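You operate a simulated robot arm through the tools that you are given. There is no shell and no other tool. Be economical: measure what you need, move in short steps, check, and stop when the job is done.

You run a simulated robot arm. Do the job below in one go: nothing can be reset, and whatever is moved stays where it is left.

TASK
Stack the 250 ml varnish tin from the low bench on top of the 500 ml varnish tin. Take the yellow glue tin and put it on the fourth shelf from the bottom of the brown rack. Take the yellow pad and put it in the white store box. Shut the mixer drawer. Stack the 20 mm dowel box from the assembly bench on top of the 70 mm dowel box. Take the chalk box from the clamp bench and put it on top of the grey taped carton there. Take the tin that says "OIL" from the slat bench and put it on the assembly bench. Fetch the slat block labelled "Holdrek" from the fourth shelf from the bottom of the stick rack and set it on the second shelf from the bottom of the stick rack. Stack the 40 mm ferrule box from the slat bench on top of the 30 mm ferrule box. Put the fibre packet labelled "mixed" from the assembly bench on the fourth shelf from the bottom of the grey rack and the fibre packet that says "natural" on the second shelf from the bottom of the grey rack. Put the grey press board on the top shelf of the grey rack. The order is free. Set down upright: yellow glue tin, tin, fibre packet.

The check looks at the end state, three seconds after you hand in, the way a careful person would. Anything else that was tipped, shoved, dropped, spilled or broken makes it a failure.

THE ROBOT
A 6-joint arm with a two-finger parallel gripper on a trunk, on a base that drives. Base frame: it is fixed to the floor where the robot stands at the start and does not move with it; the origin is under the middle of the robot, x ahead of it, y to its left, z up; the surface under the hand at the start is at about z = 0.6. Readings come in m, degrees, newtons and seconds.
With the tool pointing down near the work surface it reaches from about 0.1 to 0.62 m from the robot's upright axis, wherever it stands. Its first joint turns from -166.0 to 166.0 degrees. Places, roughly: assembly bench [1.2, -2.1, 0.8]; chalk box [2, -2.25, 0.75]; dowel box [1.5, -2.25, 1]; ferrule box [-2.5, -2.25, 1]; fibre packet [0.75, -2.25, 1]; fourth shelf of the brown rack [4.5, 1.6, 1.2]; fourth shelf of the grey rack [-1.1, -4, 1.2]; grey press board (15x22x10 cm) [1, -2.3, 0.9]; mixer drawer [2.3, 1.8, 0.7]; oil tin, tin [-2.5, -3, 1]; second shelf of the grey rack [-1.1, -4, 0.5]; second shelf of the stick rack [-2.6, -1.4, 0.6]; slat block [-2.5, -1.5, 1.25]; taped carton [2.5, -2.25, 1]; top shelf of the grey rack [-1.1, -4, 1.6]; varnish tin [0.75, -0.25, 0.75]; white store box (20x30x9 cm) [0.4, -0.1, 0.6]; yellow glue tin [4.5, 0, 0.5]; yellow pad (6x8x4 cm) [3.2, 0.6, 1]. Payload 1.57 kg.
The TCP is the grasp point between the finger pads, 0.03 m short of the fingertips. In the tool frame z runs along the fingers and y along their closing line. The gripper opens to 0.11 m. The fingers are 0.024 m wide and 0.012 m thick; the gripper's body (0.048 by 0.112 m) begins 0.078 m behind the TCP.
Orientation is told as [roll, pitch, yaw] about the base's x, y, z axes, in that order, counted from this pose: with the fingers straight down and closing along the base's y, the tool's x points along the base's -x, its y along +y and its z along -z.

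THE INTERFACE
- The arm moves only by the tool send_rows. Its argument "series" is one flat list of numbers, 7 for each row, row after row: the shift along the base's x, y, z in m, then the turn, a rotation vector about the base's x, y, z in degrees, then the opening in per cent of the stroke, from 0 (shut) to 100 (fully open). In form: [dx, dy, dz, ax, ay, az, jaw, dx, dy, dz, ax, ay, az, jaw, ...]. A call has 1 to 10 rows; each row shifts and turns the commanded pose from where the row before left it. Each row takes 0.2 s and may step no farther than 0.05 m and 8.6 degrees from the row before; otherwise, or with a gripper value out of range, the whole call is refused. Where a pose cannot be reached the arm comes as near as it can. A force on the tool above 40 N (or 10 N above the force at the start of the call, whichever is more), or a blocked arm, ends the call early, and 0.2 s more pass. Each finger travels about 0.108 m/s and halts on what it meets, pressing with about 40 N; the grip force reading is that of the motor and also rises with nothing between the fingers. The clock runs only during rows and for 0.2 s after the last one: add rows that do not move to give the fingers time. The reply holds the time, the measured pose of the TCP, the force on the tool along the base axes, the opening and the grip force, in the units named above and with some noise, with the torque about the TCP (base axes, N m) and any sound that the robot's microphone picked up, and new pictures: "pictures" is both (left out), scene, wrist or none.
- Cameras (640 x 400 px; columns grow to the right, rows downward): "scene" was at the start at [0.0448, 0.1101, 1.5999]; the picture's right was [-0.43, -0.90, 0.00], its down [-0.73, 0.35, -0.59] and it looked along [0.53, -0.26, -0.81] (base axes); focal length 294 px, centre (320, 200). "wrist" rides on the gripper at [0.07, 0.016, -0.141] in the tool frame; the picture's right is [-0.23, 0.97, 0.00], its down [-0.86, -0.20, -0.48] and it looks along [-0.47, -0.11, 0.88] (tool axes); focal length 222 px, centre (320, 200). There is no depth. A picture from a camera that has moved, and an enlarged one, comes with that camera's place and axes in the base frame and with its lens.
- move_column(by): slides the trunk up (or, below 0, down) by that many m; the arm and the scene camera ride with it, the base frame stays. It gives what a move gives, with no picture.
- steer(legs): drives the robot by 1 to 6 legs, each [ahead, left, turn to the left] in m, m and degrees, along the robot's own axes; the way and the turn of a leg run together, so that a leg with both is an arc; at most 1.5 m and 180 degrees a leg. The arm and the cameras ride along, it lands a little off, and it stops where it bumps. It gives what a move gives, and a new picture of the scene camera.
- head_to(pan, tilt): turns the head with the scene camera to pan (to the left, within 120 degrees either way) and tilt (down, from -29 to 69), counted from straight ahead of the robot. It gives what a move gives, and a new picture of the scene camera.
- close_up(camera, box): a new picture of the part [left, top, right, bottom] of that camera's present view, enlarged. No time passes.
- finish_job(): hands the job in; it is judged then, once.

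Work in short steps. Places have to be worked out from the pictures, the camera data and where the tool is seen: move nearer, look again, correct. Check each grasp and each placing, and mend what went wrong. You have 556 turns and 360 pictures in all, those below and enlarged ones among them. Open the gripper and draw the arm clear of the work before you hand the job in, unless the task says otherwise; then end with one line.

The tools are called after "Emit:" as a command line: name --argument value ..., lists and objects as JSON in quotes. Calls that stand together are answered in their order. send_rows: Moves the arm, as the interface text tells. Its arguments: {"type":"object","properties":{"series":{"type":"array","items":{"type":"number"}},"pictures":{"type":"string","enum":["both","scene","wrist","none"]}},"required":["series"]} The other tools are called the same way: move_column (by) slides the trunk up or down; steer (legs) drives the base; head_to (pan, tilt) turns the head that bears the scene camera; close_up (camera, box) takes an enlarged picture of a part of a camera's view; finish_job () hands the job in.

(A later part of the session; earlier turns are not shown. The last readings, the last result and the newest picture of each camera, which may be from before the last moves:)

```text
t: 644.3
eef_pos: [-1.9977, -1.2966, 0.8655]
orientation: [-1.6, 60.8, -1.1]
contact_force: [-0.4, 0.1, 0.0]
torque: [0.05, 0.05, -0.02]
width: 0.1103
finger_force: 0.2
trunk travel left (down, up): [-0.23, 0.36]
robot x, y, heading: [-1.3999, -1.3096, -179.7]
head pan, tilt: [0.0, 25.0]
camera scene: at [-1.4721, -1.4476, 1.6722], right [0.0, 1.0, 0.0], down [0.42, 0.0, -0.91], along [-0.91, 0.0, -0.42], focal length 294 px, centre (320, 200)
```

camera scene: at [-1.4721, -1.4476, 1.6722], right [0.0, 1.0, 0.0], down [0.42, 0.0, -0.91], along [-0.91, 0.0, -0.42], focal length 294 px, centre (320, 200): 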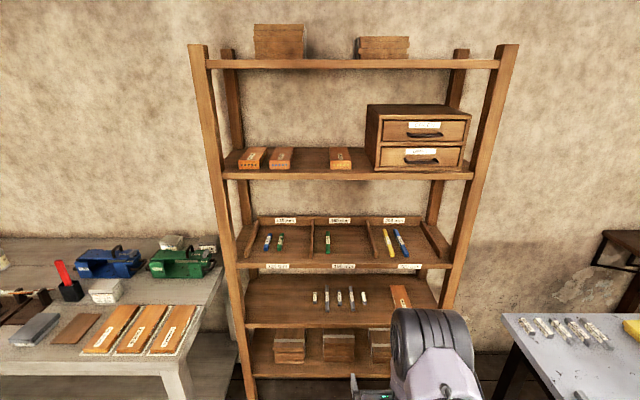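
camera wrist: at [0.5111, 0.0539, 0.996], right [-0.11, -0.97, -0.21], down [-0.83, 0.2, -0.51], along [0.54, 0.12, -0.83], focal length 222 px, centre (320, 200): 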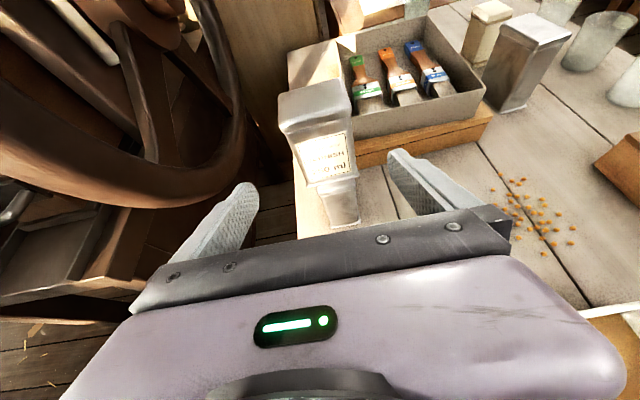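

Emit:
close_up --camera "scene" --box '[220, 130, 370, 190]'

Emit:
close_up --camera "scene" --box '[240, 260, 450, 390]'

Emit:
close_up --camera "scene" --box '[40, 220, 230, 360]'

```text
4.27 times, centred on (295, 160) of scene
camera zoom: at [-1.4721, -1.4476, 1.6722], right [0.0, 1.0, 0.0], down [0.42, 0.0, -0.91], along [-0.91, 0.0, -0.42], focal length 1253 px, centre (427, 371)
```

zoom: 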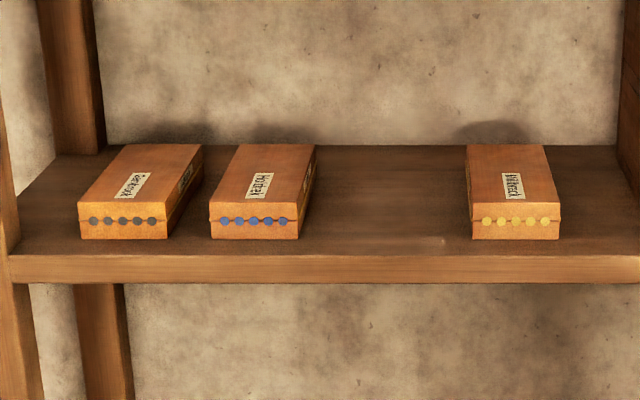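

```text
3.05 times, centred on (345, 325) of scene
camera zoom: at [-1.4721, -1.4476, 1.6722], right [0.0, 1.0, 0.0], down [0.42, 0.0, -0.91], along [-0.91, 0.0, -0.42], focal length 895 px, centre (244, -181)
```

zoom: 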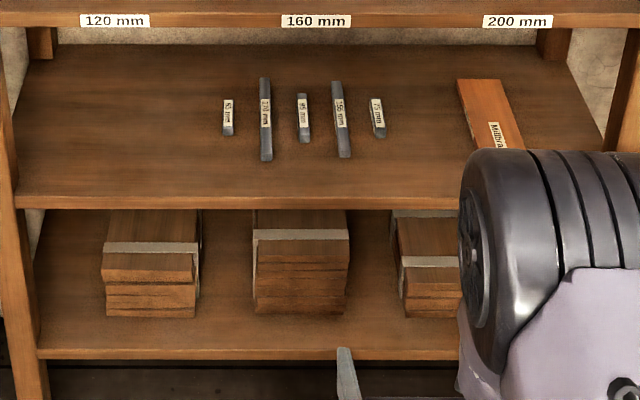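

```text
2.86 times, centred on (135, 290) of scene
camera zoom: at [-1.4721, -1.4476, 1.6722], right [0.0, 1.0, 0.0], down [0.42, 0.0, -0.91], along [-0.91, 0.0, -0.42], focal length 839 px, centre (849, -57)
```

zoom: 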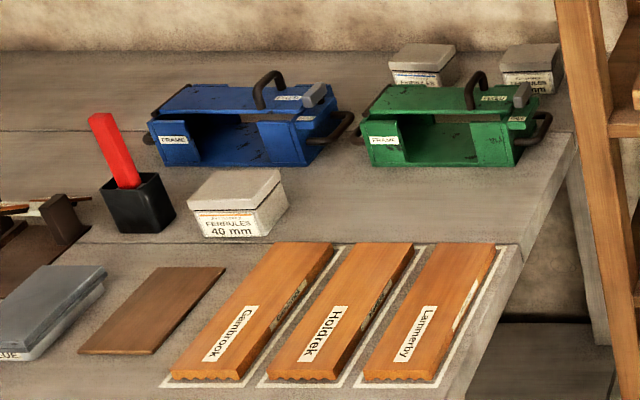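

Three slat blocks on shelf 4; I need a closer look to read them. I raise the column and drive nearer.

Emit:
move_column --by 0.35

Emit:
send_rows --series '[0.01, 0, 0.045, 0, -5, 0, 80, 0.01, 0, 0.045, 0, -5, 0, 80, 0.01, 0, 0.045, 0, -5, 0, 80, 0.01, 0, 0.045, 0, 0, 0, 80, 0.01, 0, 0.045, 0, 0, 0, 80]' --pictures "none"

Emit:
steer --legs '[[0, 0.28, 0], [0.15, 0, 0]]'

Emit:
head_to --pan -5 --tilt 38

```text
t: 647.8
eef_pos: [-1.9977, -1.2957, 1.2155]
orientation: [-1.5, 60.8, -1.1]
contact_force: [0.2, -0.3, -0.6]
torque: [0.02, 0.03, 0.01]
width: 0.1098
finger_force: 0.0
trunk travel left (down, up): [-0.58, 0.01]
robot x, y, heading: [-1.3981, -1.309, -179.6]
head pan, tilt: [0.0, 25.0]
```

```text
t: 649.0
eef_pos: [-1.9439, -1.2924, 1.4418]
orientation: [-1.5, 45.8, -0.8]
contact_force: [1.1, -0.7, -0.6]
torque: [0.03, 0.01, 0.02]
width: 0.0881
finger_force: 0.0
out of reach, approached as far as the arm can: row 4
trunk travel left (down, up): [-0.58, 0.01]
robot x, y, heading: [-1.398, -1.3122, -180.0]
head pan, tilt: [0.0, 25.0]
```

```text
t: 651.9
eef_pos: [-2.0928, -1.5685, 1.4416]
orientation: [-1.6, 45.8, -0.6]
contact_force: [0.5, 0.2, 1.2]
torque: [-0.02, 0.02, 0.01]
width: 0.088
finger_force: 0.0
trunk travel left (down, up): [-0.58, 0.01]
robot x, y, heading: [-1.5461, -1.5853, -179.5]
head pan, tilt: [0.0, 25.0]
camera scene: at [-1.6179, -1.7231, 2.0224], right [-0.01, 1.0, 0.0], down [0.42, 0.0, -0.91], along [-0.91, 0.0, -0.42], focal length 294 px, centre (320, 200)
```

scene: 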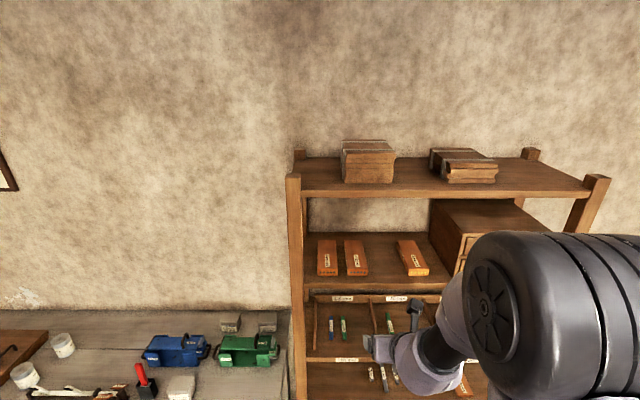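

```text
t: 652.6
eef_pos: [-2.0923, -1.5696, 1.4406]
orientation: [-1.5, 45.8, -0.5]
contact_force: [-0.7, 0.3, 0.3]
torque: [0.0, 0.04, 0.01]
width: 0.0882
finger_force: 0.2
trunk travel left (down, up): [-0.58, 0.01]
robot x, y, heading: [-1.5495, -1.5845, -179.8]
head pan, tilt: [-5.0, 38.0]
camera scene: at [-1.6133, -1.716, 2.002], right [0.08, 1.0, 0.0], down [0.61, -0.05, -0.79], along [-0.79, 0.06, -0.62], focal length 294 px, centre (320, 200)
```

scene: 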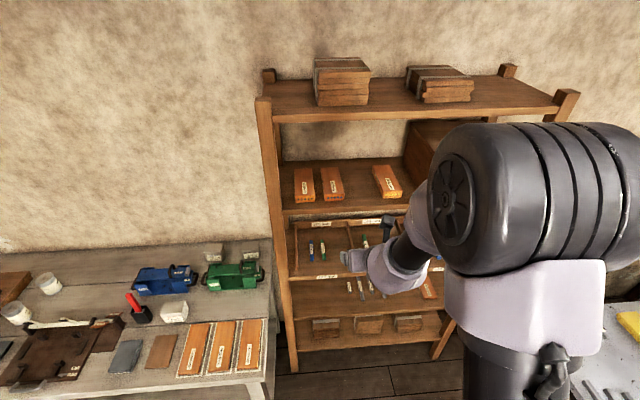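

Emit:
close_up --camera "scene" --box '[275, 155, 415, 215]'

Emit:
close_up --camera "wrist" --box '[0, 0, 640, 400]'

```text
4.57 times, centred on (345, 185) of scene
camera zoom: at [-1.6133, -1.716, 2.002], right [0.08, 1.0, 0.0], down [0.61, -0.05, -0.79], along [-0.79, 0.06, -0.62], focal length 1343 px, centre (206, 269)
```

zoom: 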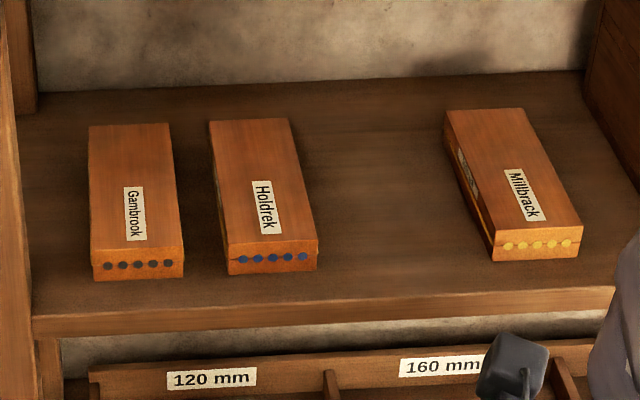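

```text
1.00 times, centred on (320, 200) of wrist (not enlarged: the box is as wide or as high as the picture)
camera zoom: at [-2.0403, -1.5504, 1.5895], right [0.15, 0.97, -0.18], down [0.94, -0.2, -0.28], along [-0.3, -0.13, -0.94], focal length 222 px, centre (320, 200)
```

zoom: 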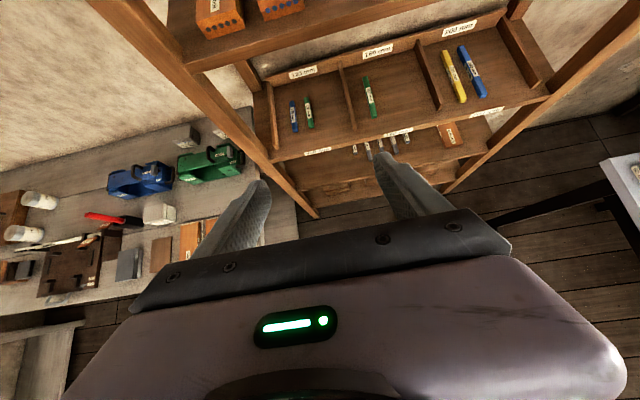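

"Holdrek" is the blue-dotted block: centre ≈(-2.537,-1.598), shelf 4 at z≈1.34, gap to Gambrook 3.5 cm. I lower slightly, strafe left 3 cm and drive in 0.3.

Emit:
send_rows --series '[0, 0, -0.015, 0, 0, 0, 80]' --pictures "none"

Emit:
steer --legs '[[0, 0.03, 0], [0.28, 0, 0]]'

Emit:
close_up --camera "wrist" --box '[0, 0, 640, 400]'

```text
t: 653.0
eef_pos: [-2.0941, -1.5692, 1.4265]
orientation: [-1.7, 45.6, -0.6]
contact_force: [-0.6, 0.5, -0.2]
torque: [0.02, -0.01, 0.01]
width: 0.0881
finger_force: 0.0
trunk travel left (down, up): [-0.58, 0.01]
robot x, y, heading: [-1.5488, -1.5872, -179.6]
head pan, tilt: [-5.0, 38.0]
```

```text
t: 655.4
eef_pos: [-2.3743, -1.5991, 1.4263]
orientation: [-1.6, 45.8, -0.8]
contact_force: [-0.5, -0.4, -0.9]
torque: [0.0, -0.04, 0.01]
width: 0.0881
finger_force: 0.1
trunk travel left (down, up): [-0.58, 0.01]
robot x, y, heading: [-1.8236, -1.6186, -179.7]
head pan, tilt: [-5.0, 38.0]
camera scene: at [-1.8931, -1.7473, 2.002], right [0.08, 1.0, 0.0], down [0.61, -0.05, -0.79], along [-0.79, 0.07, -0.62], focal length 294 px, centre (320, 200)
```

scene: 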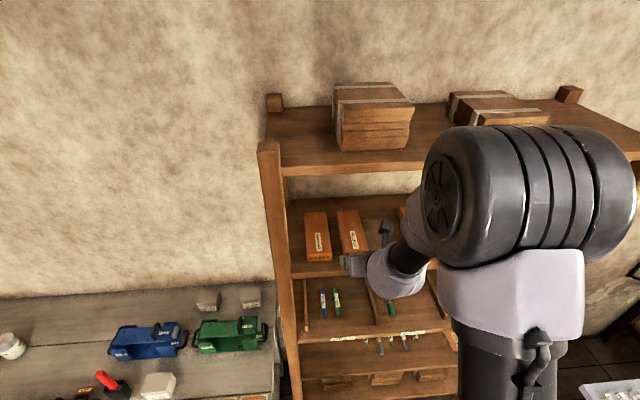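

```text
1.00 times, centred on (320, 200) of wrist (not enlarged: the box is as wide or as high as the picture)
camera zoom: at [-2.3201, -1.5809, 1.5746], right [0.15, 0.97, -0.18], down [0.94, -0.2, -0.28], along [-0.3, -0.13, -0.94], focal length 222 px, centre (320, 200)
```

zoom: 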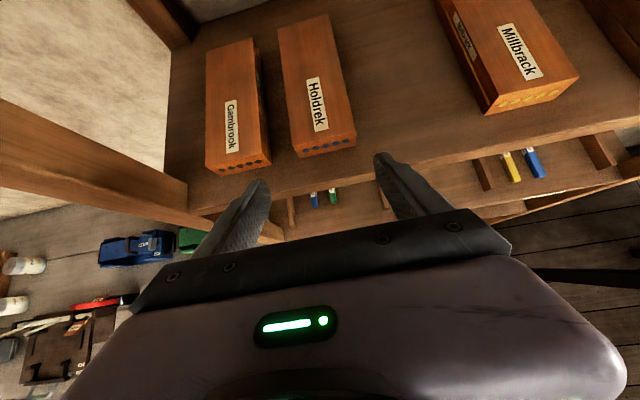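

Block axis at y≈-1.594, between the fingers. I drive 0.1 ahead and look again.

Emit:
steer --legs '[[0.1, -0.005, 0]]'

Emit:
send_rows --series '[-0.03, 0, 0, 0, 0, 0, 80, -0.03, 0, 0, 0, 0, 0, 80]' --pictures "wrist"

```text
t: 656.5
eef_pos: [-2.4713, -1.5969, 1.426]
orientation: [-1.5, 45.7, -0.6]
contact_force: [0.5, 0.4, 0.3]
torque: [0.03, -0.03, -0.04]
width: 0.0881
finger_force: 0.0
trunk travel left (down, up): [-0.58, 0.01]
robot x, y, heading: [-1.9279, -1.6089, -179.6]
head pan, tilt: [-5.0, 38.0]
camera scene: at [-1.9917, -1.7429, 2.002], right [0.08, 1.0, 0.0], down [0.61, -0.05, -0.79], along [-0.79, 0.06, -0.62], focal length 294 px, centre (320, 200)
```

scene: 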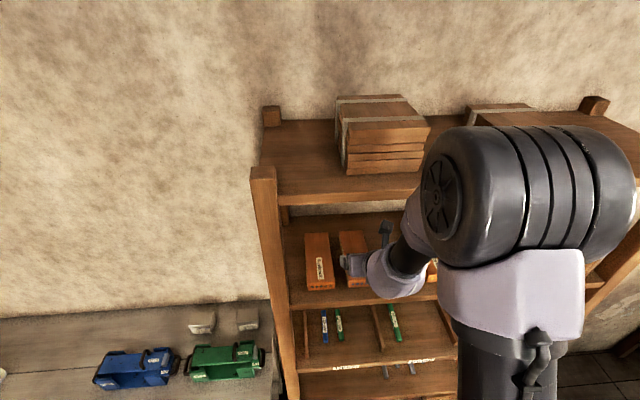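

```text
t: 657.1
eef_pos: [-2.533, -1.5946, 1.4263]
orientation: [-1.6, 45.7, -0.6]
contact_force: [-0.4, 0.3, 0.0]
torque: [0.03, -0.02, 0.01]
width: 0.0879
finger_force: 0.1
trunk travel left (down, up): [-0.58, 0.01]
robot x, y, heading: [-1.9231, -1.611, -179.5]
head pan, tilt: [-5.0, 38.0]
camera wrist: at [-2.4797, -1.5771, 1.5743], right [0.15, 0.97, -0.18], down [0.94, -0.2, -0.27], along [-0.3, -0.13, -0.94], focal length 222 px, centre (320, 200)
```

wrist: 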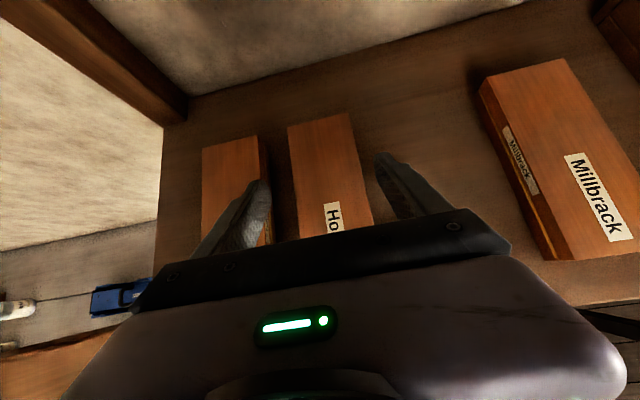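

Centred within 4 mm. I descend to the block and close.

Emit:
send_rows --series '[0, 0.003, -0.02, 0, 0, 0, 80, 0, 0, -0.02, 0, 0, 0, 80, 0, 0, -0.01, 0, 0, 0, 80, 0, 0, -0.003, 0, 0, 0, 80, 0, 0, 0, 0, 0, 0, 60, 0, 0, 0, 0, 0, 0, 40, 0, 0, 0, 0, 0, 0, 40]' --pictures "wrist"

```text
t: 658.7
eef_pos: [-2.5311, -1.593, 1.3733]
orientation: [-1.6, 45.8, -0.5]
contact_force: [-0.9, 0.8, 1.1]
torque: [0.15, 0.31, 0.08]
width: 0.0717
finger_force: 40.4
trunk travel left (down, up): [-0.58, 0.01]
robot x, y, heading: [-1.9273, -1.6092, -179.7]
head pan, tilt: [-5.0, 38.0]
camera wrist: at [-2.4776, -1.5734, 1.5219], right [0.15, 0.97, -0.18], down [0.94, -0.2, -0.28], along [-0.3, -0.13, -0.94], focal length 222 px, centre (320, 200)
```

wrist: 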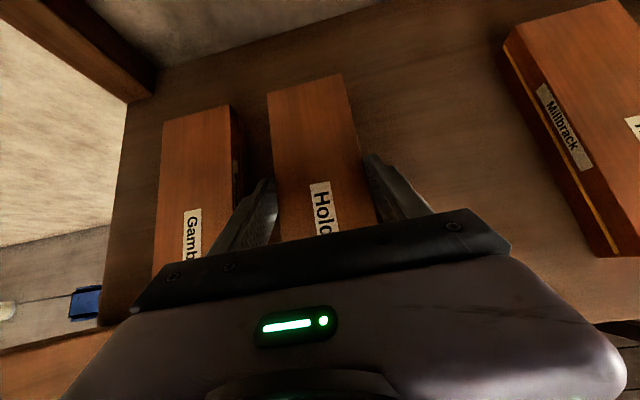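

Gripped. I lift 4 cm and back out.

Emit:
send_rows --series '[0, 0, 0.02, 0, 0, 0, 40, 0, 0, 0.02, 0, 0, 0, 40]' --pictures "none"

Emit:
steer --legs '[[-0.45, 0, 0]]'

Emit:
close_up --camera "wrist" --box '[0, 0, 640, 400]'

```text
t: 659.3
eef_pos: [-2.5301, -1.5918, 1.4138]
orientation: [-1.6, 45.8, -0.6]
contact_force: [-0.5, -0.5, -2.5]
torque: [0.0, -0.05, 0.02]
width: 0.0717
finger_force: 40.5
trunk travel left (down, up): [-0.58, 0.01]
robot x, y, heading: [-1.9249, -1.6131, -179.4]
head pan, tilt: [-5.0, 38.0]
```

```text
t: 662.1
eef_pos: [-2.0813, -1.5907, 1.4135]
orientation: [-1.6, 45.8, -0.5]
contact_force: [0.4, 0.6, -2.6]
torque: [0.02, -0.07, 0.0]
width: 0.0716
finger_force: 40.3
trunk travel left (down, up): [-0.58, 0.01]
robot x, y, heading: [-1.4755, -1.6048, -179.5]
head pan, tilt: [-5.0, 38.0]
camera scene: at [-1.5399, -1.7402, 2.0019], right [0.08, 1.0, 0.0], down [0.61, -0.05, -0.79], along [-0.79, 0.06, -0.62], focal length 294 px, centre (320, 200)
```

scene: 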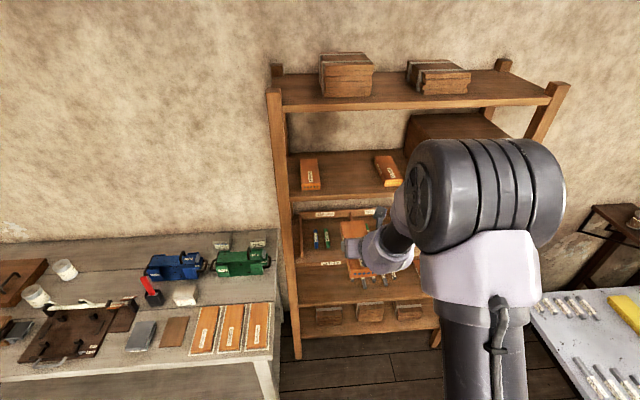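

```text
1.00 times, centred on (320, 200) of wrist (not enlarged: the box is as wide or as high as the picture)
camera zoom: at [-2.0275, -1.5716, 1.5612], right [0.15, 0.97, -0.18], down [0.94, -0.19, -0.28], along [-0.3, -0.13, -0.94], focal length 222 px, centre (320, 200)
```

zoom: 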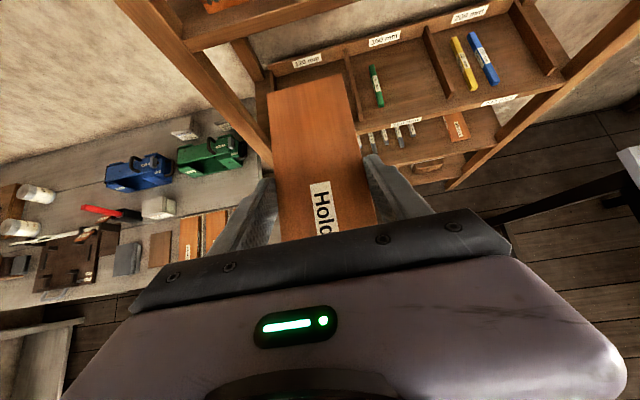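

Holdrek is held. I lower for the second shelf (z≈0.634), aiming at the free area around y≈-1.63.

Emit:
move_column --by -0.4

Emit:
move_column --by -0.17

Emit:
steer --legs '[[0, 0.04, 0]]'

Emit:
send_rows --series '[0, 0, -0.04, 0, 0, 0, 40, 0, 0, -0.04, 0, 0, 0, 40, 0, 0, -0.04, 0, 0, 0, 40]'

```text
t: 665.9
eef_pos: [-2.0808, -1.5896, 1.0132]
orientation: [-1.6, 45.8, -0.5]
contact_force: [-0.3, -0.1, -2.2]
torque: [0.01, -0.05, 0.01]
width: 0.0715
finger_force: 39.4
trunk travel left (down, up): [-0.18, 0.41]
robot x, y, heading: [-1.4733, -1.6063, -179.3]
head pan, tilt: [-5.0, 38.0]
```

```text
t: 667.8
eef_pos: [-2.0802, -1.5912, 0.8431]
orientation: [-1.5, 45.9, -0.5]
contact_force: [0.0, 1.3, -3.2]
torque: [-0.01, -0.05, -0.01]
width: 0.0717
finger_force: 40.5
trunk travel left (down, up): [-0.01, 0.58]
robot x, y, heading: [-1.4724, -1.6048, -179.7]
head pan, tilt: [-5.0, 38.0]
```

```text
t: 668.7
eef_pos: [-2.0798, -1.6302, 0.8434]
orientation: [-1.6, 45.9, -0.5]
contact_force: [-0.3, 0.4, -2.0]
torque: [0.0, -0.03, -0.01]
width: 0.0713
finger_force: 40.2
trunk travel left (down, up): [-0.01, 0.58]
robot x, y, heading: [-1.4706, -1.6464, -179.7]
head pan, tilt: [-5.0, 38.0]
camera scene: at [-1.5394, -1.7795, 1.4319], right [0.08, 1.0, 0.0], down [0.61, -0.05, -0.79], along [-0.79, 0.06, -0.62], focal length 294 px, centre (320, 200)
```

scene: 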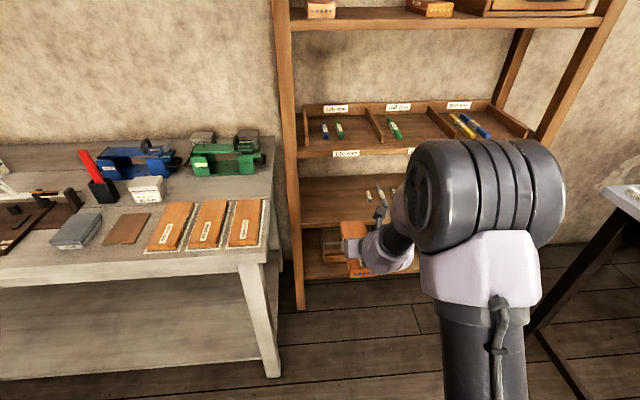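

```text
t: 669.5
eef_pos: [-2.08, -1.6281, 0.723]
orientation: [-1.6, 45.7, -0.5]
contact_force: [0.5, -0.3, -2.2]
torque: [-0.02, -0.04, -0.02]
width: 0.0717
finger_force: 39.8
trunk travel left (down, up): [-0.01, 0.58]
robot x, y, heading: [-1.4741, -1.6503, -179.7]
head pan, tilt: [-5.0, 38.0]
camera scene: at [-1.5394, -1.7793, 1.4319], right [0.08, 1.0, 0.0], down [0.61, -0.05, -0.79], along [-0.79, 0.06, -0.62], focal length 294 px, centre (320, 200)
camera wrist: at [-2.0267, -1.6098, 0.8707], right [0.15, 0.97, -0.18], down [0.94, -0.19, -0.28], along [-0.3, -0.13, -0.94], focal length 222 px, centre (320, 200)
```

scene: 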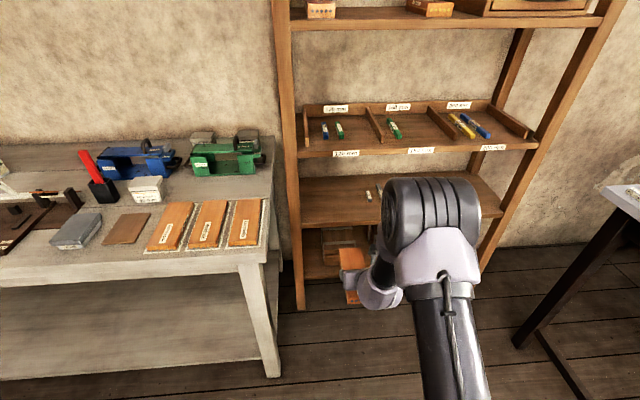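
wrist: 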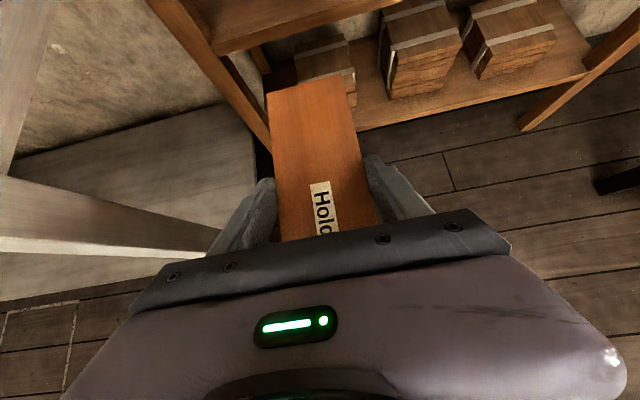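

I zoom to check shelf 2's exact height before entering.

Emit:
close_up --camera "scene" --box '[280, 120, 440, 310]'

```text
2.11 times, centred on (360, 215) of scene
camera zoom: at [-1.5394, -1.7793, 1.4319], right [0.08, 1.0, 0.0], down [0.61, -0.05, -0.79], along [-0.79, 0.06, -0.62], focal length 618 px, centre (236, 168)
```

zoom: 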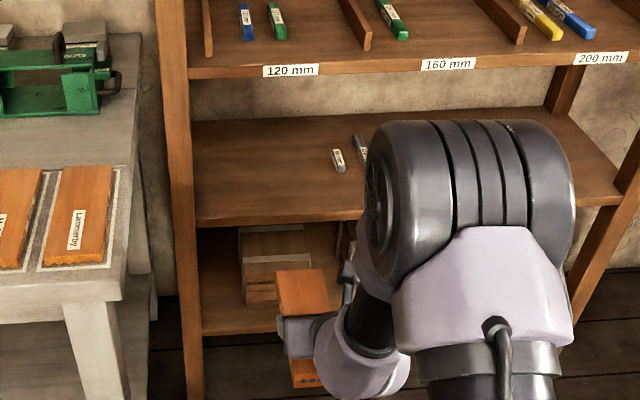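

Shelf 2 is at ≈0.64–0.66; block bottom is at 0.69, so it clears. I drive in 0.4.

Emit:
steer --legs '[[0.4, 0, 0]]'

Emit:
send_rows --series '[-0.018, 0, 0, 0, 0, 0, 40, -0.018, 0, 0, 0, 0, 0, 40]'

```text
t: 672.0
eef_pos: [-2.4768, -1.6316, 0.7227]
orientation: [-1.5, 45.8, -0.6]
contact_force: [-0.1, 0.5, -2.5]
torque: [0.04, -0.04, -0.01]
width: 0.0715
finger_force: 40.2
trunk travel left (down, up): [-0.01, 0.58]
robot x, y, heading: [-1.8715, -1.6504, -179.7]
head pan, tilt: [-5.0, 38.0]
camera scene: at [-1.936, -1.7817, 1.4319], right [0.08, 1.0, 0.0], down [0.61, -0.05, -0.79], along [-0.79, 0.06, -0.62], focal length 294 px, centre (320, 200)
```

scene: 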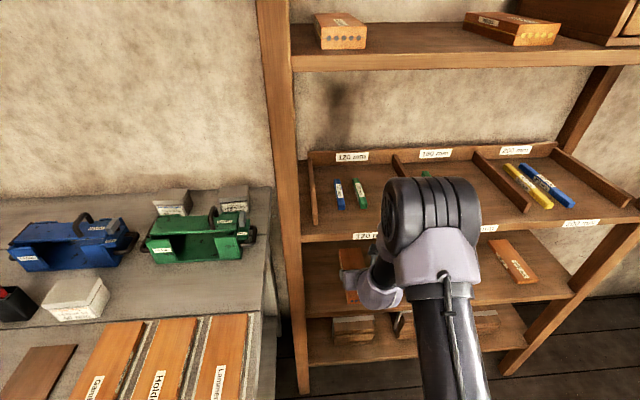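

```text
t: 672.6
eef_pos: [-2.5126, -1.6306, 0.7221]
orientation: [-1.6, 45.7, -0.6]
contact_force: [0.1, -0.2, -1.7]
torque: [0.0, -0.06, 0.0]
width: 0.0714
finger_force: 39.9
trunk travel left (down, up): [-0.01, 0.58]
robot x, y, heading: [-1.8681, -1.6513, -179.6]
head pan, tilt: [-5.0, 38.0]
camera scene: at [-1.936, -1.7817, 1.4319], right [0.08, 1.0, 0.0], down [0.61, -0.05, -0.79], along [-0.79, 0.06, -0.62], focal length 294 px, centre (320, 200)
camera wrist: at [-2.4586, -1.6114, 0.8697], right [0.15, 0.97, -0.18], down [0.94, -0.19, -0.27], along [-0.3, -0.13, -0.94], focal length 222 px, centre (320, 200)
```

scene: 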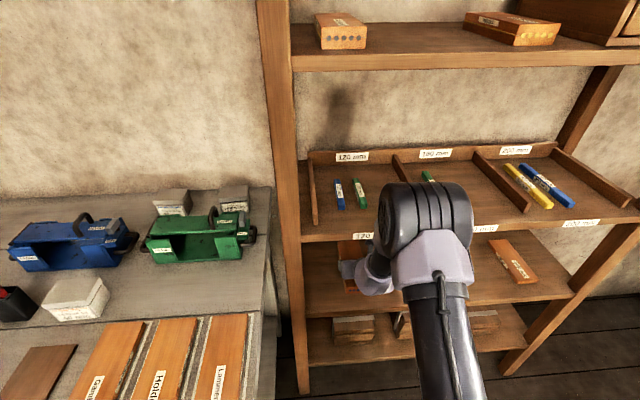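
wrist: 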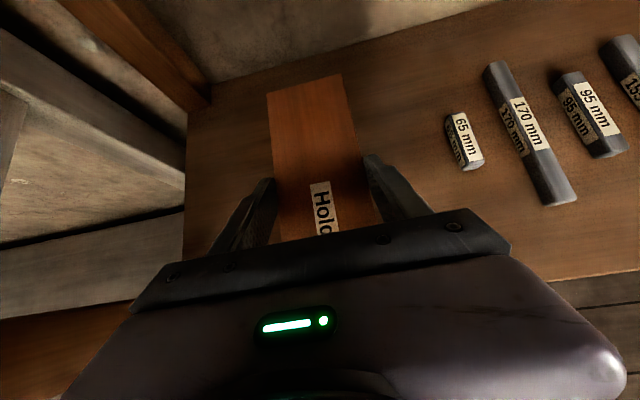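

Clear spot. Lower to contact.

Emit:
send_rows --series '[0, 0, -0.015, 0, 0, 0, 40, 0, 0, -0.01, 0, 0, 0, 40, 0, 0, -0.005, 0, 0, 0, 40, 0, 0, -0.004, 0, 0, 0, 40, 0, 0, -0.004, 0, 0, 0, 40, 0, 0, -0.004, 0, 0, 0, 40, 0, 0, -0.004, 0, 0, 0, 40, 0, 0, -0.004, 0, 0, 0, 40]' --pictures "none"

```text
t: 674.4
eef_pos: [-2.5124, -1.6308, 0.6723]
orientation: [-1.6, 45.8, -0.7]
contact_force: [-0.3, 0.4, -2.6]
torque: [-0.02, -0.04, 0.01]
width: 0.0714
finger_force: 40.2
trunk travel left (down, up): [-0.01, 0.58]
robot x, y, heading: [-1.8695, -1.6474, -179.9]
head pan, tilt: [-5.0, 38.0]
```

Emit:
send_rows --series '[0, 0, -0.003, 0, 0, 0, 40, 0, 0, -0.003, 0, 0, 0, 40, 0, 0, -0.003, 0, 0, 0, 40, 0, 0, -0.003, 0, 0, 0, 40]' --pictures "none"

```text
t: 675.4
eef_pos: [-2.5129, -1.6308, 0.6642]
orientation: [-1.5, 46.2, -0.5]
contact_force: [5.8, -1.8, 19.6]
torque: [0.7, -0.25, 0.03]
width: 0.0717
finger_force: 39.4
trunk travel left (down, up): [-0.01, 0.58]
robot x, y, heading: [-1.8671, -1.6523, -179.8]
head pan, tilt: [-5.0, 38.0]
```

Contact. Release, lift, and back out.

Emit:
send_rows --series '[0, 0, 0.001, 0, 0, 0, 60, 0, 0, 0, 0, 0, 0, 85, 0, 0, 0, 0, 0, 0, 90, 0, 0, 0.025, 0, 0, 0, 90, 0, 0, 0.025, 0, 0, 0, 90]' --pictures "none"

Emit:
steer --legs '[[-0.35, 0, 0]]'

Emit:
close_up --camera "scene" --box '[280, 130, 460, 300]'

```text
t: 676.6
eef_pos: [-2.5126, -1.6291, 0.7115]
orientation: [-1.7, 45.8, -0.5]
contact_force: [0.1, -0.4, -0.1]
torque: [0.03, -0.02, -0.01]
width: 0.0988
finger_force: 0.0
trunk travel left (down, up): [-0.01, 0.58]
robot x, y, heading: [-1.8724, -1.6499, -179.8]
head pan, tilt: [-5.0, 38.0]
```

```text
t: 678.8
eef_pos: [-2.1672, -1.6304, 0.7122]
orientation: [-1.5, 45.9, -0.2]
contact_force: [-0.7, -0.4, 0.5]
torque: [-0.07, -0.01, 0.03]
width: 0.0988
finger_force: 0.2
trunk travel left (down, up): [-0.01, 0.58]
robot x, y, heading: [-1.5174, -1.647, -179.4]
head pan, tilt: [-5.0, 38.0]
camera scene: at [-1.5886, -1.779, 1.432], right [0.07, 1.0, 0.0], down [0.61, -0.05, -0.79], along [-0.79, 0.06, -0.62], focal length 294 px, centre (320, 200)
```

scene: 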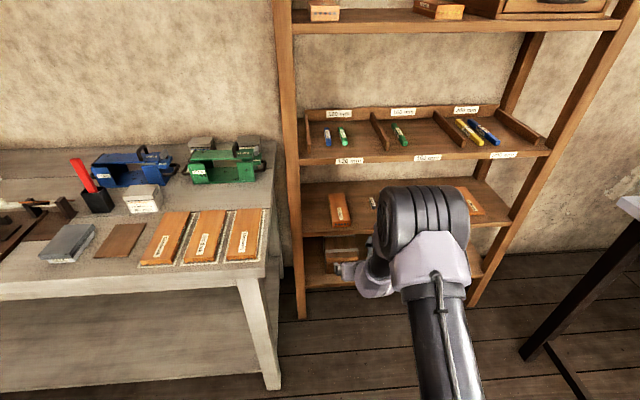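

```text
2.35 times, centred on (370, 215) of scene
camera zoom: at [-1.5886, -1.779, 1.432], right [0.07, 1.0, 0.0], down [0.61, -0.05, -0.79], along [-0.79, 0.06, -0.62], focal length 691 px, centre (202, 165)
```

zoom: 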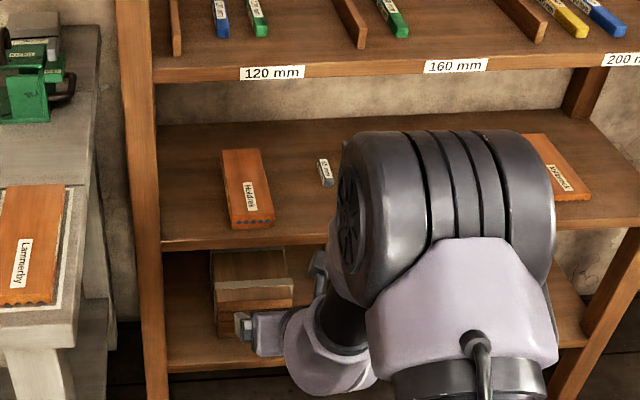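

Holdrek is on shelf 2. Now the ferrule boxes: I raise and strafe along the slat bench to read the labels.

Emit:
move_column --by 0.4

Emit:
steer --legs '[[0.1, 0.35, 0]]'

Emit:
close_up --camera "wrist" --box '[0, 0, 640, 400]'

```text
t: 682.7
eef_pos: [-2.1651, -1.6307, 1.1124]
orientation: [-1.7, 45.8, -0.3]
contact_force: [0.3, 0.2, -0.2]
torque: [0.01, -0.02, -0.02]
width: 0.0989
finger_force: 0.0
trunk travel left (down, up): [-0.41, 0.18]
robot x, y, heading: [-1.5219, -1.6431, -179.2]
head pan, tilt: [-5.0, 38.0]
```

```text
t: 685.0
eef_pos: [-2.2611, -1.9878, 1.1126]
orientation: [-1.6, 45.7, -0.1]
contact_force: [-0.1, -0.1, 0.1]
torque: [0.02, 0.0, 0.02]
width: 0.099
finger_force: 0.0
trunk travel left (down, up): [-0.41, 0.18]
robot x, y, heading: [-1.6199, -2.0019, -178.9]
head pan, tilt: [-5.0, 38.0]
camera scene: at [-1.684, -2.1347, 1.8319], right [0.07, 1.0, 0.0], down [0.61, -0.04, -0.79], along [-0.79, 0.06, -0.62], focal length 294 px, centre (320, 200)
```

scene: 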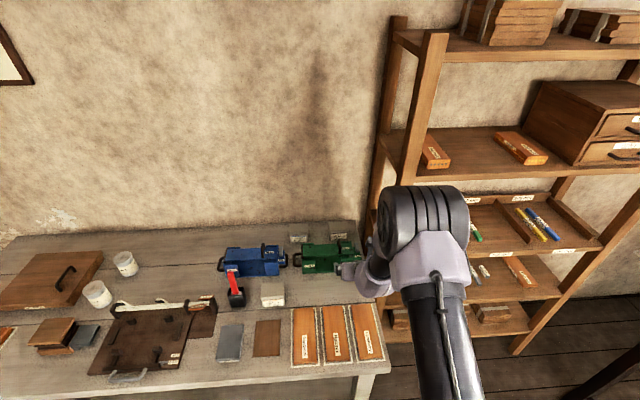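

```text
1.00 times, centred on (320, 200) of wrist (not enlarged: the box is as wide or as high as the picture)
camera zoom: at [-2.2088, -1.9684, 1.2603], right [0.14, 0.97, -0.18], down [0.94, -0.19, -0.28], along [-0.3, -0.13, -0.94], focal length 222 px, centre (320, 200)
```

zoom: 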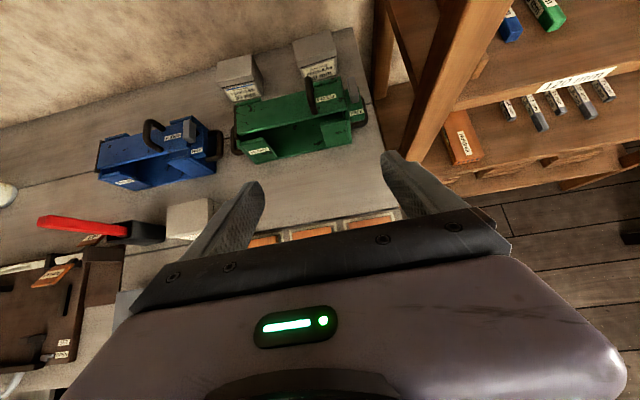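

Emit:
close_up --camera "wrist" --box '[205, 20, 365, 120]'

Emit:
close_up --camera "scene" --box '[205, 215, 385, 345]'

```text
4.00 times, centred on (285, 70) of wrist
camera zoom: at [-2.2088, -1.9684, 1.2603], right [0.14, 0.97, -0.18], down [0.94, -0.19, -0.28], along [-0.3, -0.13, -0.94], focal length 888 px, centre (460, 720)
```

zoom: 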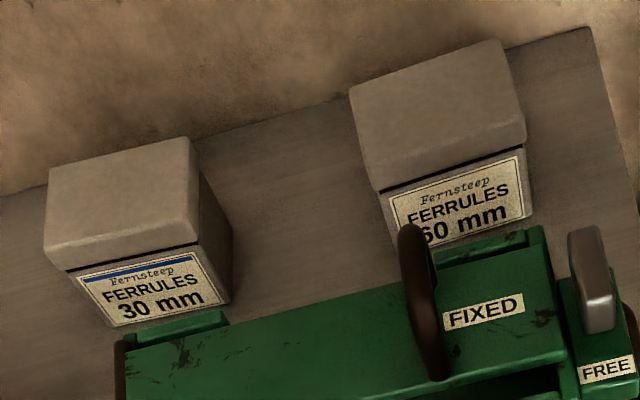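

```text
3.08 times, centred on (295, 280) of scene
camera zoom: at [-1.684, -2.1347, 1.8319], right [0.07, 1.0, 0.0], down [0.61, -0.04, -0.79], along [-0.79, 0.06, -0.62], focal length 904 px, centre (397, -46)
```

zoom: 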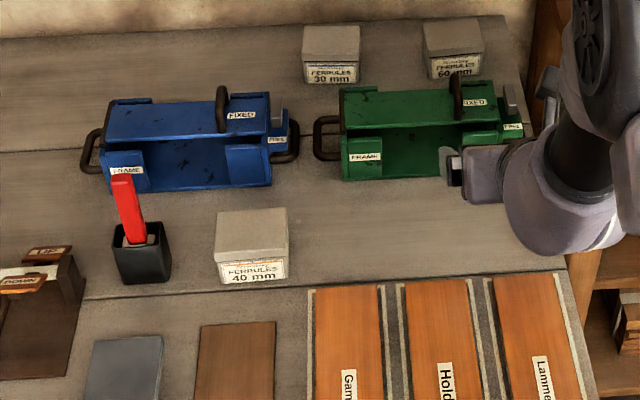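

30 mm is the left rear box (centre ≈(-2.653,-2.159)); 40 mm is in front (≈(-2.334,-2.253)). The rear one is far, so I set a flatter tilt (≈20°) and first test the reach over the bench at height.

Emit:
send_rows --series '[0, 0, 0.01, 0, 8, 0, 95, 0, 0, 0.01, 0, 8, 0, 95, 0, 0, 0.01, 0, 8, 0, 95]' --pictures "none"

Emit:
steer --legs '[[0, 0.17, 0], [0.12, 0, 0]]'

Emit:
send_rows --series '[-0.03, 0, 0, 0, 0, 0, 95, -0.03, 0, 0, 0, 0, 0, 95, -0.03, 0, 0, 0, 0, 0, 95, -0.03, 0, 0, 0, 0, 0, 95, -0.03, 0, 0, 0, 0, 0, 95, -0.03, 0, 0, 0, 0, 0, 95]'

```text
t: 685.8
eef_pos: [-2.2614, -1.9871, 1.1412]
orientation: [-1.6, 69.9, 0.0]
contact_force: [0.3, 0.3, 0.3]
torque: [-0.04, 0.0, -0.01]
width: 0.1048
finger_force: 0.0
trunk travel left (down, up): [-0.41, 0.18]
robot x, y, heading: [-1.6188, -2.0, -179.1]
head pan, tilt: [-5.0, 38.0]
```

```text
t: 688.1
eef_pos: [-2.3792, -2.1571, 1.1424]
orientation: [-1.7, 69.7, -0.3]
contact_force: [-0.2, 0.5, 0.0]
torque: [0.0, 0.02, 0.0]
width: 0.1048
finger_force: 0.0
trunk travel left (down, up): [-0.41, 0.18]
robot x, y, heading: [-1.7378, -2.1711, -179.3]
head pan, tilt: [-5.0, 38.0]
camera scene: at [-1.803, -2.3037, 1.8319], right [0.07, 1.0, 0.0], down [0.61, -0.05, -0.79], along [-0.79, 0.06, -0.62], focal length 294 px, centre (320, 200)
```

scene: 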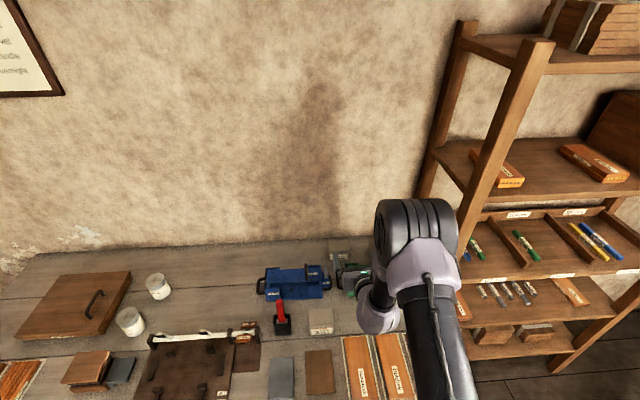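

```text
t: 689.5
eef_pos: [-2.5603, -2.1563, 1.1428]
orientation: [-1.6, 69.7, -0.2]
contact_force: [-0.3, 0.3, 0.9]
torque: [0.05, -0.01, -0.02]
width: 0.1047
finger_force: 0.0
trunk travel left (down, up): [-0.41, 0.18]
robot x, y, heading: [-1.7362, -2.1746, -179.3]
head pan, tilt: [-5.0, 38.0]
camera scene: at [-1.8024, -2.3036, 1.8319], right [0.07, 1.0, 0.0], down [0.61, -0.05, -0.79], along [-0.79, 0.06, -0.62], focal length 294 px, centre (320, 200)
camera wrist: at [-2.4514, -2.1365, 1.2568], right [0.06, 0.97, -0.22], down [0.75, -0.19, -0.63], along [-0.66, -0.13, -0.74], focal length 222 px, centre (320, 200)
```

scene: 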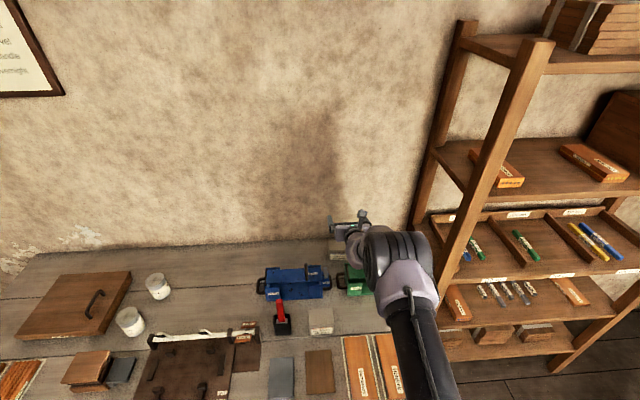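
wrist: 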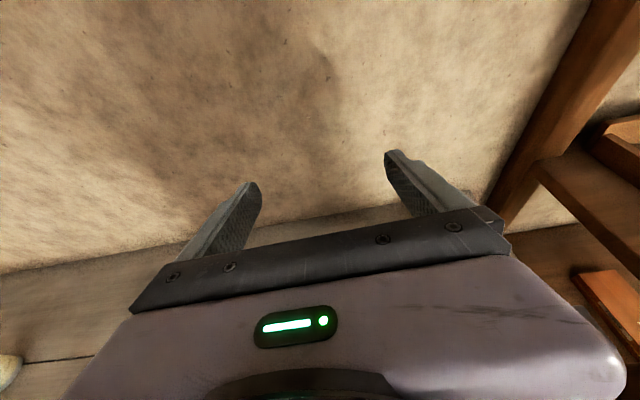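

Reach 0.82 works. I test 5 cm more.

Emit:
send_rows --series '[-0.03, 0, 0, 0, 0, 0, 95, -0.03, 0, 0, 0, 0, 0, 95]' --pictures "none"

```text
t: 690.1
eef_pos: [-2.6211, -2.158, 1.1413]
orientation: [-1.7, 69.8, -0.3]
contact_force: [0.1, -0.3, 0.2]
torque: [-0.02, -0.05, 0.04]
width: 0.1046
finger_force: 0.0
trunk travel left (down, up): [-0.41, 0.18]
robot x, y, heading: [-1.7359, -2.1714, -179.2]
head pan, tilt: [-5.0, 38.0]
```

Reach 0.885 is fine, so the stack is feasible. I retract, align to the 40 mm box, and lower to look.

Emit:
send_rows --series '[0.041, 0, 0, 0, 0, 0, 95, 0.041, 0, 0, 0, 0, 0, 95, 0.041, 0, 0, 0, 0, 0, 95, 0.041, 0, 0, 0, 0, 0, 95, 0.041, 0, 0, 0, 0, 0, 95, 0.041, 0, 0, 0, 0, 0, 95, 0.041, 0, 0, 0, 0, 0, 95]' --pictures "none"

Emit:
steer --legs '[[0, 0.095, 0]]'

Emit:
move_column --by -0.13

Emit:
close_up --camera "wrist" --box '[0, 0, 640, 400]'

```text
t: 691.7
eef_pos: [-2.3315, -2.1569, 1.1417]
orientation: [-1.6, 69.9, -0.2]
contact_force: [0.2, 0.3, 0.3]
torque: [0.02, 0.0, 0.0]
width: 0.1048
finger_force: 0.1
trunk travel left (down, up): [-0.41, 0.18]
robot x, y, heading: [-1.7362, -2.1723, -179.2]
head pan, tilt: [-5.0, 38.0]
```

```text
t: 692.9
eef_pos: [-2.3303, -2.2523, 1.1413]
orientation: [-1.6, 69.7, -0.2]
contact_force: [0.0, -0.2, 0.7]
torque: [0.05, 0.0, -0.03]
width: 0.1043
finger_force: 0.1
trunk travel left (down, up): [-0.41, 0.18]
robot x, y, heading: [-1.7358, -2.2674, -179.4]
head pan, tilt: [-5.0, 38.0]
camera scene: at [-1.8003, -2.4, 1.8319], right [0.07, 1.0, 0.0], down [0.61, -0.05, -0.79], along [-0.79, 0.06, -0.62], focal length 294 px, centre (320, 200)
```

scene: 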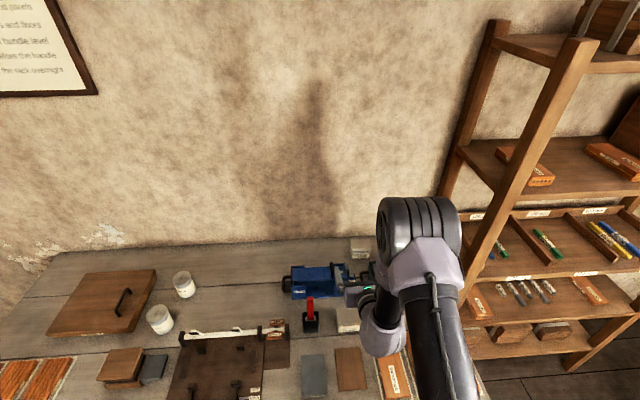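

```text
t: 694.4
eef_pos: [-2.3308, -2.2513, 1.0112]
orientation: [-1.7, 69.8, -0.4]
contact_force: [0.6, 0.2, -0.1]
torque: [0.0, -0.03, 0.01]
width: 0.1044
finger_force: 0.0
trunk travel left (down, up): [-0.28, 0.31]
robot x, y, heading: [-1.7371, -2.2678, -179.3]
head pan, tilt: [-5.0, 38.0]
```

```text
1.00 times, centred on (320, 200) of wrist (not enlarged: the box is as wide or as high as the picture)
camera zoom: at [-2.2219, -2.2325, 1.1256], right [0.06, 0.97, -0.22], down [0.75, -0.19, -0.64], along [-0.66, -0.13, -0.74], focal length 222 px, centre (320, 200)
```

zoom: 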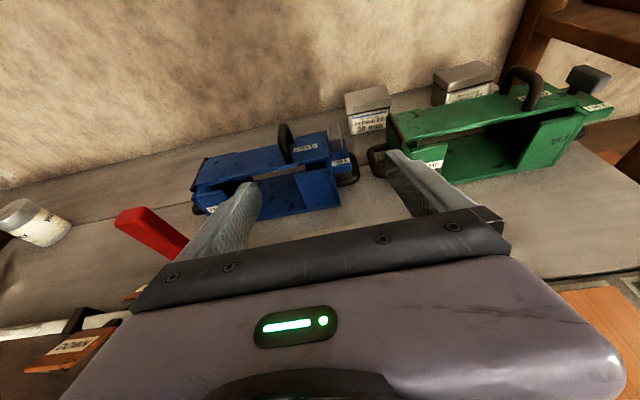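

Aligned above the 40 mm box by estimate. I lower with the column to z≈0.893 and look.

Emit:
move_column --by -0.07

Emit:
close_up --camera "wrist" --box '[0, 0, 640, 400]'

Emit:
close_up --camera "scene" --box '[270, 230, 400, 370]'

```text
t: 695.5
eef_pos: [-2.3311, -2.2516, 0.9422]
orientation: [-1.7, 69.8, -0.3]
contact_force: [0.2, 0.3, -0.7]
torque: [-0.01, -0.01, 0.0]
width: 0.1045
finger_force: 0.0
trunk travel left (down, up): [-0.21, 0.38]
robot x, y, heading: [-1.7323, -2.2661, -179.5]
head pan, tilt: [-5.0, 38.0]
```

```text
1.00 times, centred on (320, 200) of wrist (not enlarged: the box is as wide or as high as the picture)
camera zoom: at [-2.2219, -2.2325, 1.0556], right [0.06, 0.97, -0.22], down [0.75, -0.19, -0.64], along [-0.66, -0.13, -0.74], focal length 222 px, centre (320, 200)
```

zoom: 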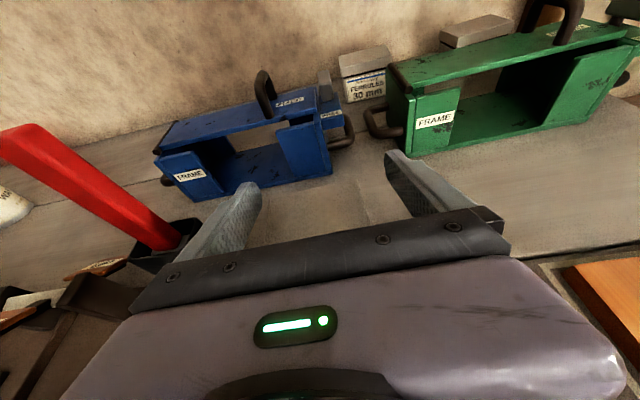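

```text
2.86 times, centred on (335, 300) of scene
camera zoom: at [-1.8002, -2.3987, 1.632], right [0.07, 1.0, 0.0], down [0.61, -0.05, -0.79], along [-0.79, 0.06, -0.62], focal length 839 px, centre (277, -86)
```

zoom: 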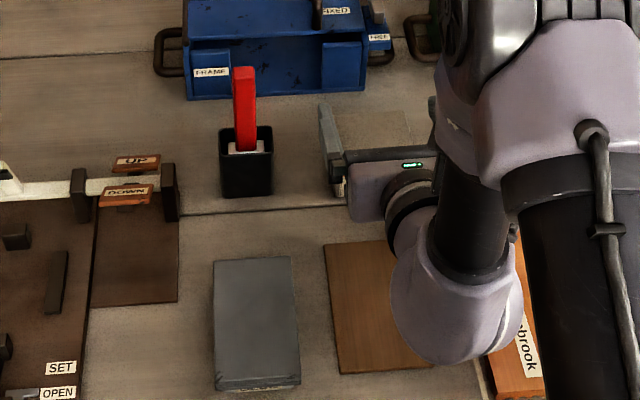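

The box sits between the fingers (y −2.29…−2.218). I descend the last 5 cm and grip.

Emit:
send_rows --series '[-0.004, -0.001, -0.018, 0, 0, 0, 95, -0.004, -0.001, -0.018, 0, 0, 0, 95, 0, 0, -0.013, 0, 0, 0, 95, 0, 0, 0, 0, 0, 0, 75, 0, 0, 0, 0, 0, 0, 55, 0, 0, 0, 0, 0, 0, 40, 0, 0, 0, 0, 0, 0, 40]' --pictures "wrist"

```text
t: 695.9
eef_pos: [-2.3381, -2.2517, 0.9346]
orientation: [-3.2, 71.1, -1.9]
contact_force: [1.2, -0.5, 20.7]
torque: [-1.09, 0.44, 0.09]
width: 0.1054
finger_force: 0.3
trunk travel left (down, up): [-0.21, 0.38]
robot x, y, heading: [-1.7349, -2.2658, -179.4]
head pan, tilt: [-5.0, 38.0]
stopped in row 2: the force on the tool passed its limit at 54 N (the readings are from after the stop); the commanded pose is now the measured one
camera wrist: at [-2.2269, -2.2323, 1.0471], right [0.06, 0.97, -0.23], down [0.73, -0.2, -0.65], along [-0.68, -0.13, -0.72], focal length 222 px, centre (320, 200)
```

wrist: 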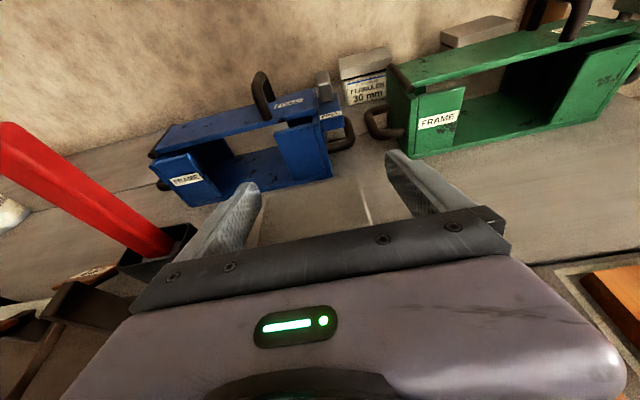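

The left finger landed on the box's left rim; the box centre is ≈1.1 cm further left. I raise, shift left and retry.

Emit:
send_rows --series '[0, 0, 0.015, 1.5, -1.3, 0, 100, 0, -0.006, 0, 0, 0, 0, 100, 0, -0.006, 0, 0, 0, 0, 100]' --pictures "wrist"

```text
t: 696.7
eef_pos: [-2.3371, -2.2638, 0.9472]
orientation: [1.6, 69.3, 2.7]
contact_force: [-0.2, 0.1, 0.1]
torque: [0.02, -0.02, 0.01]
width: 0.1098
finger_force: 0.0
trunk travel left (down, up): [-0.21, 0.38]
robot x, y, heading: [-1.7377, -2.2678, -179.4]
head pan, tilt: [-5.0, 38.0]
camera wrist: at [-2.2291, -2.2473, 1.063], right [0.06, 0.98, -0.2], down [0.75, -0.18, -0.63], along [-0.66, -0.11, -0.75], focal length 222 px, centre (320, 200)
```

wrist: 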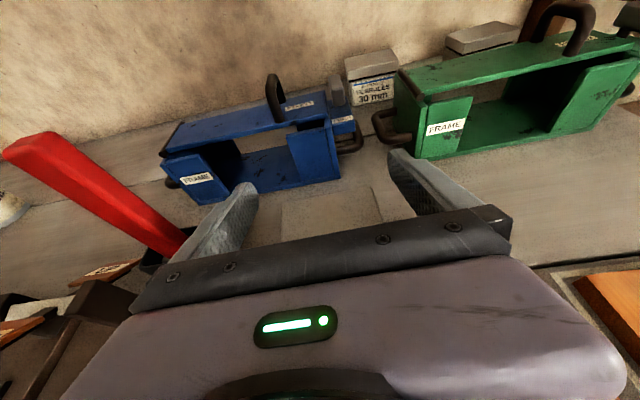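

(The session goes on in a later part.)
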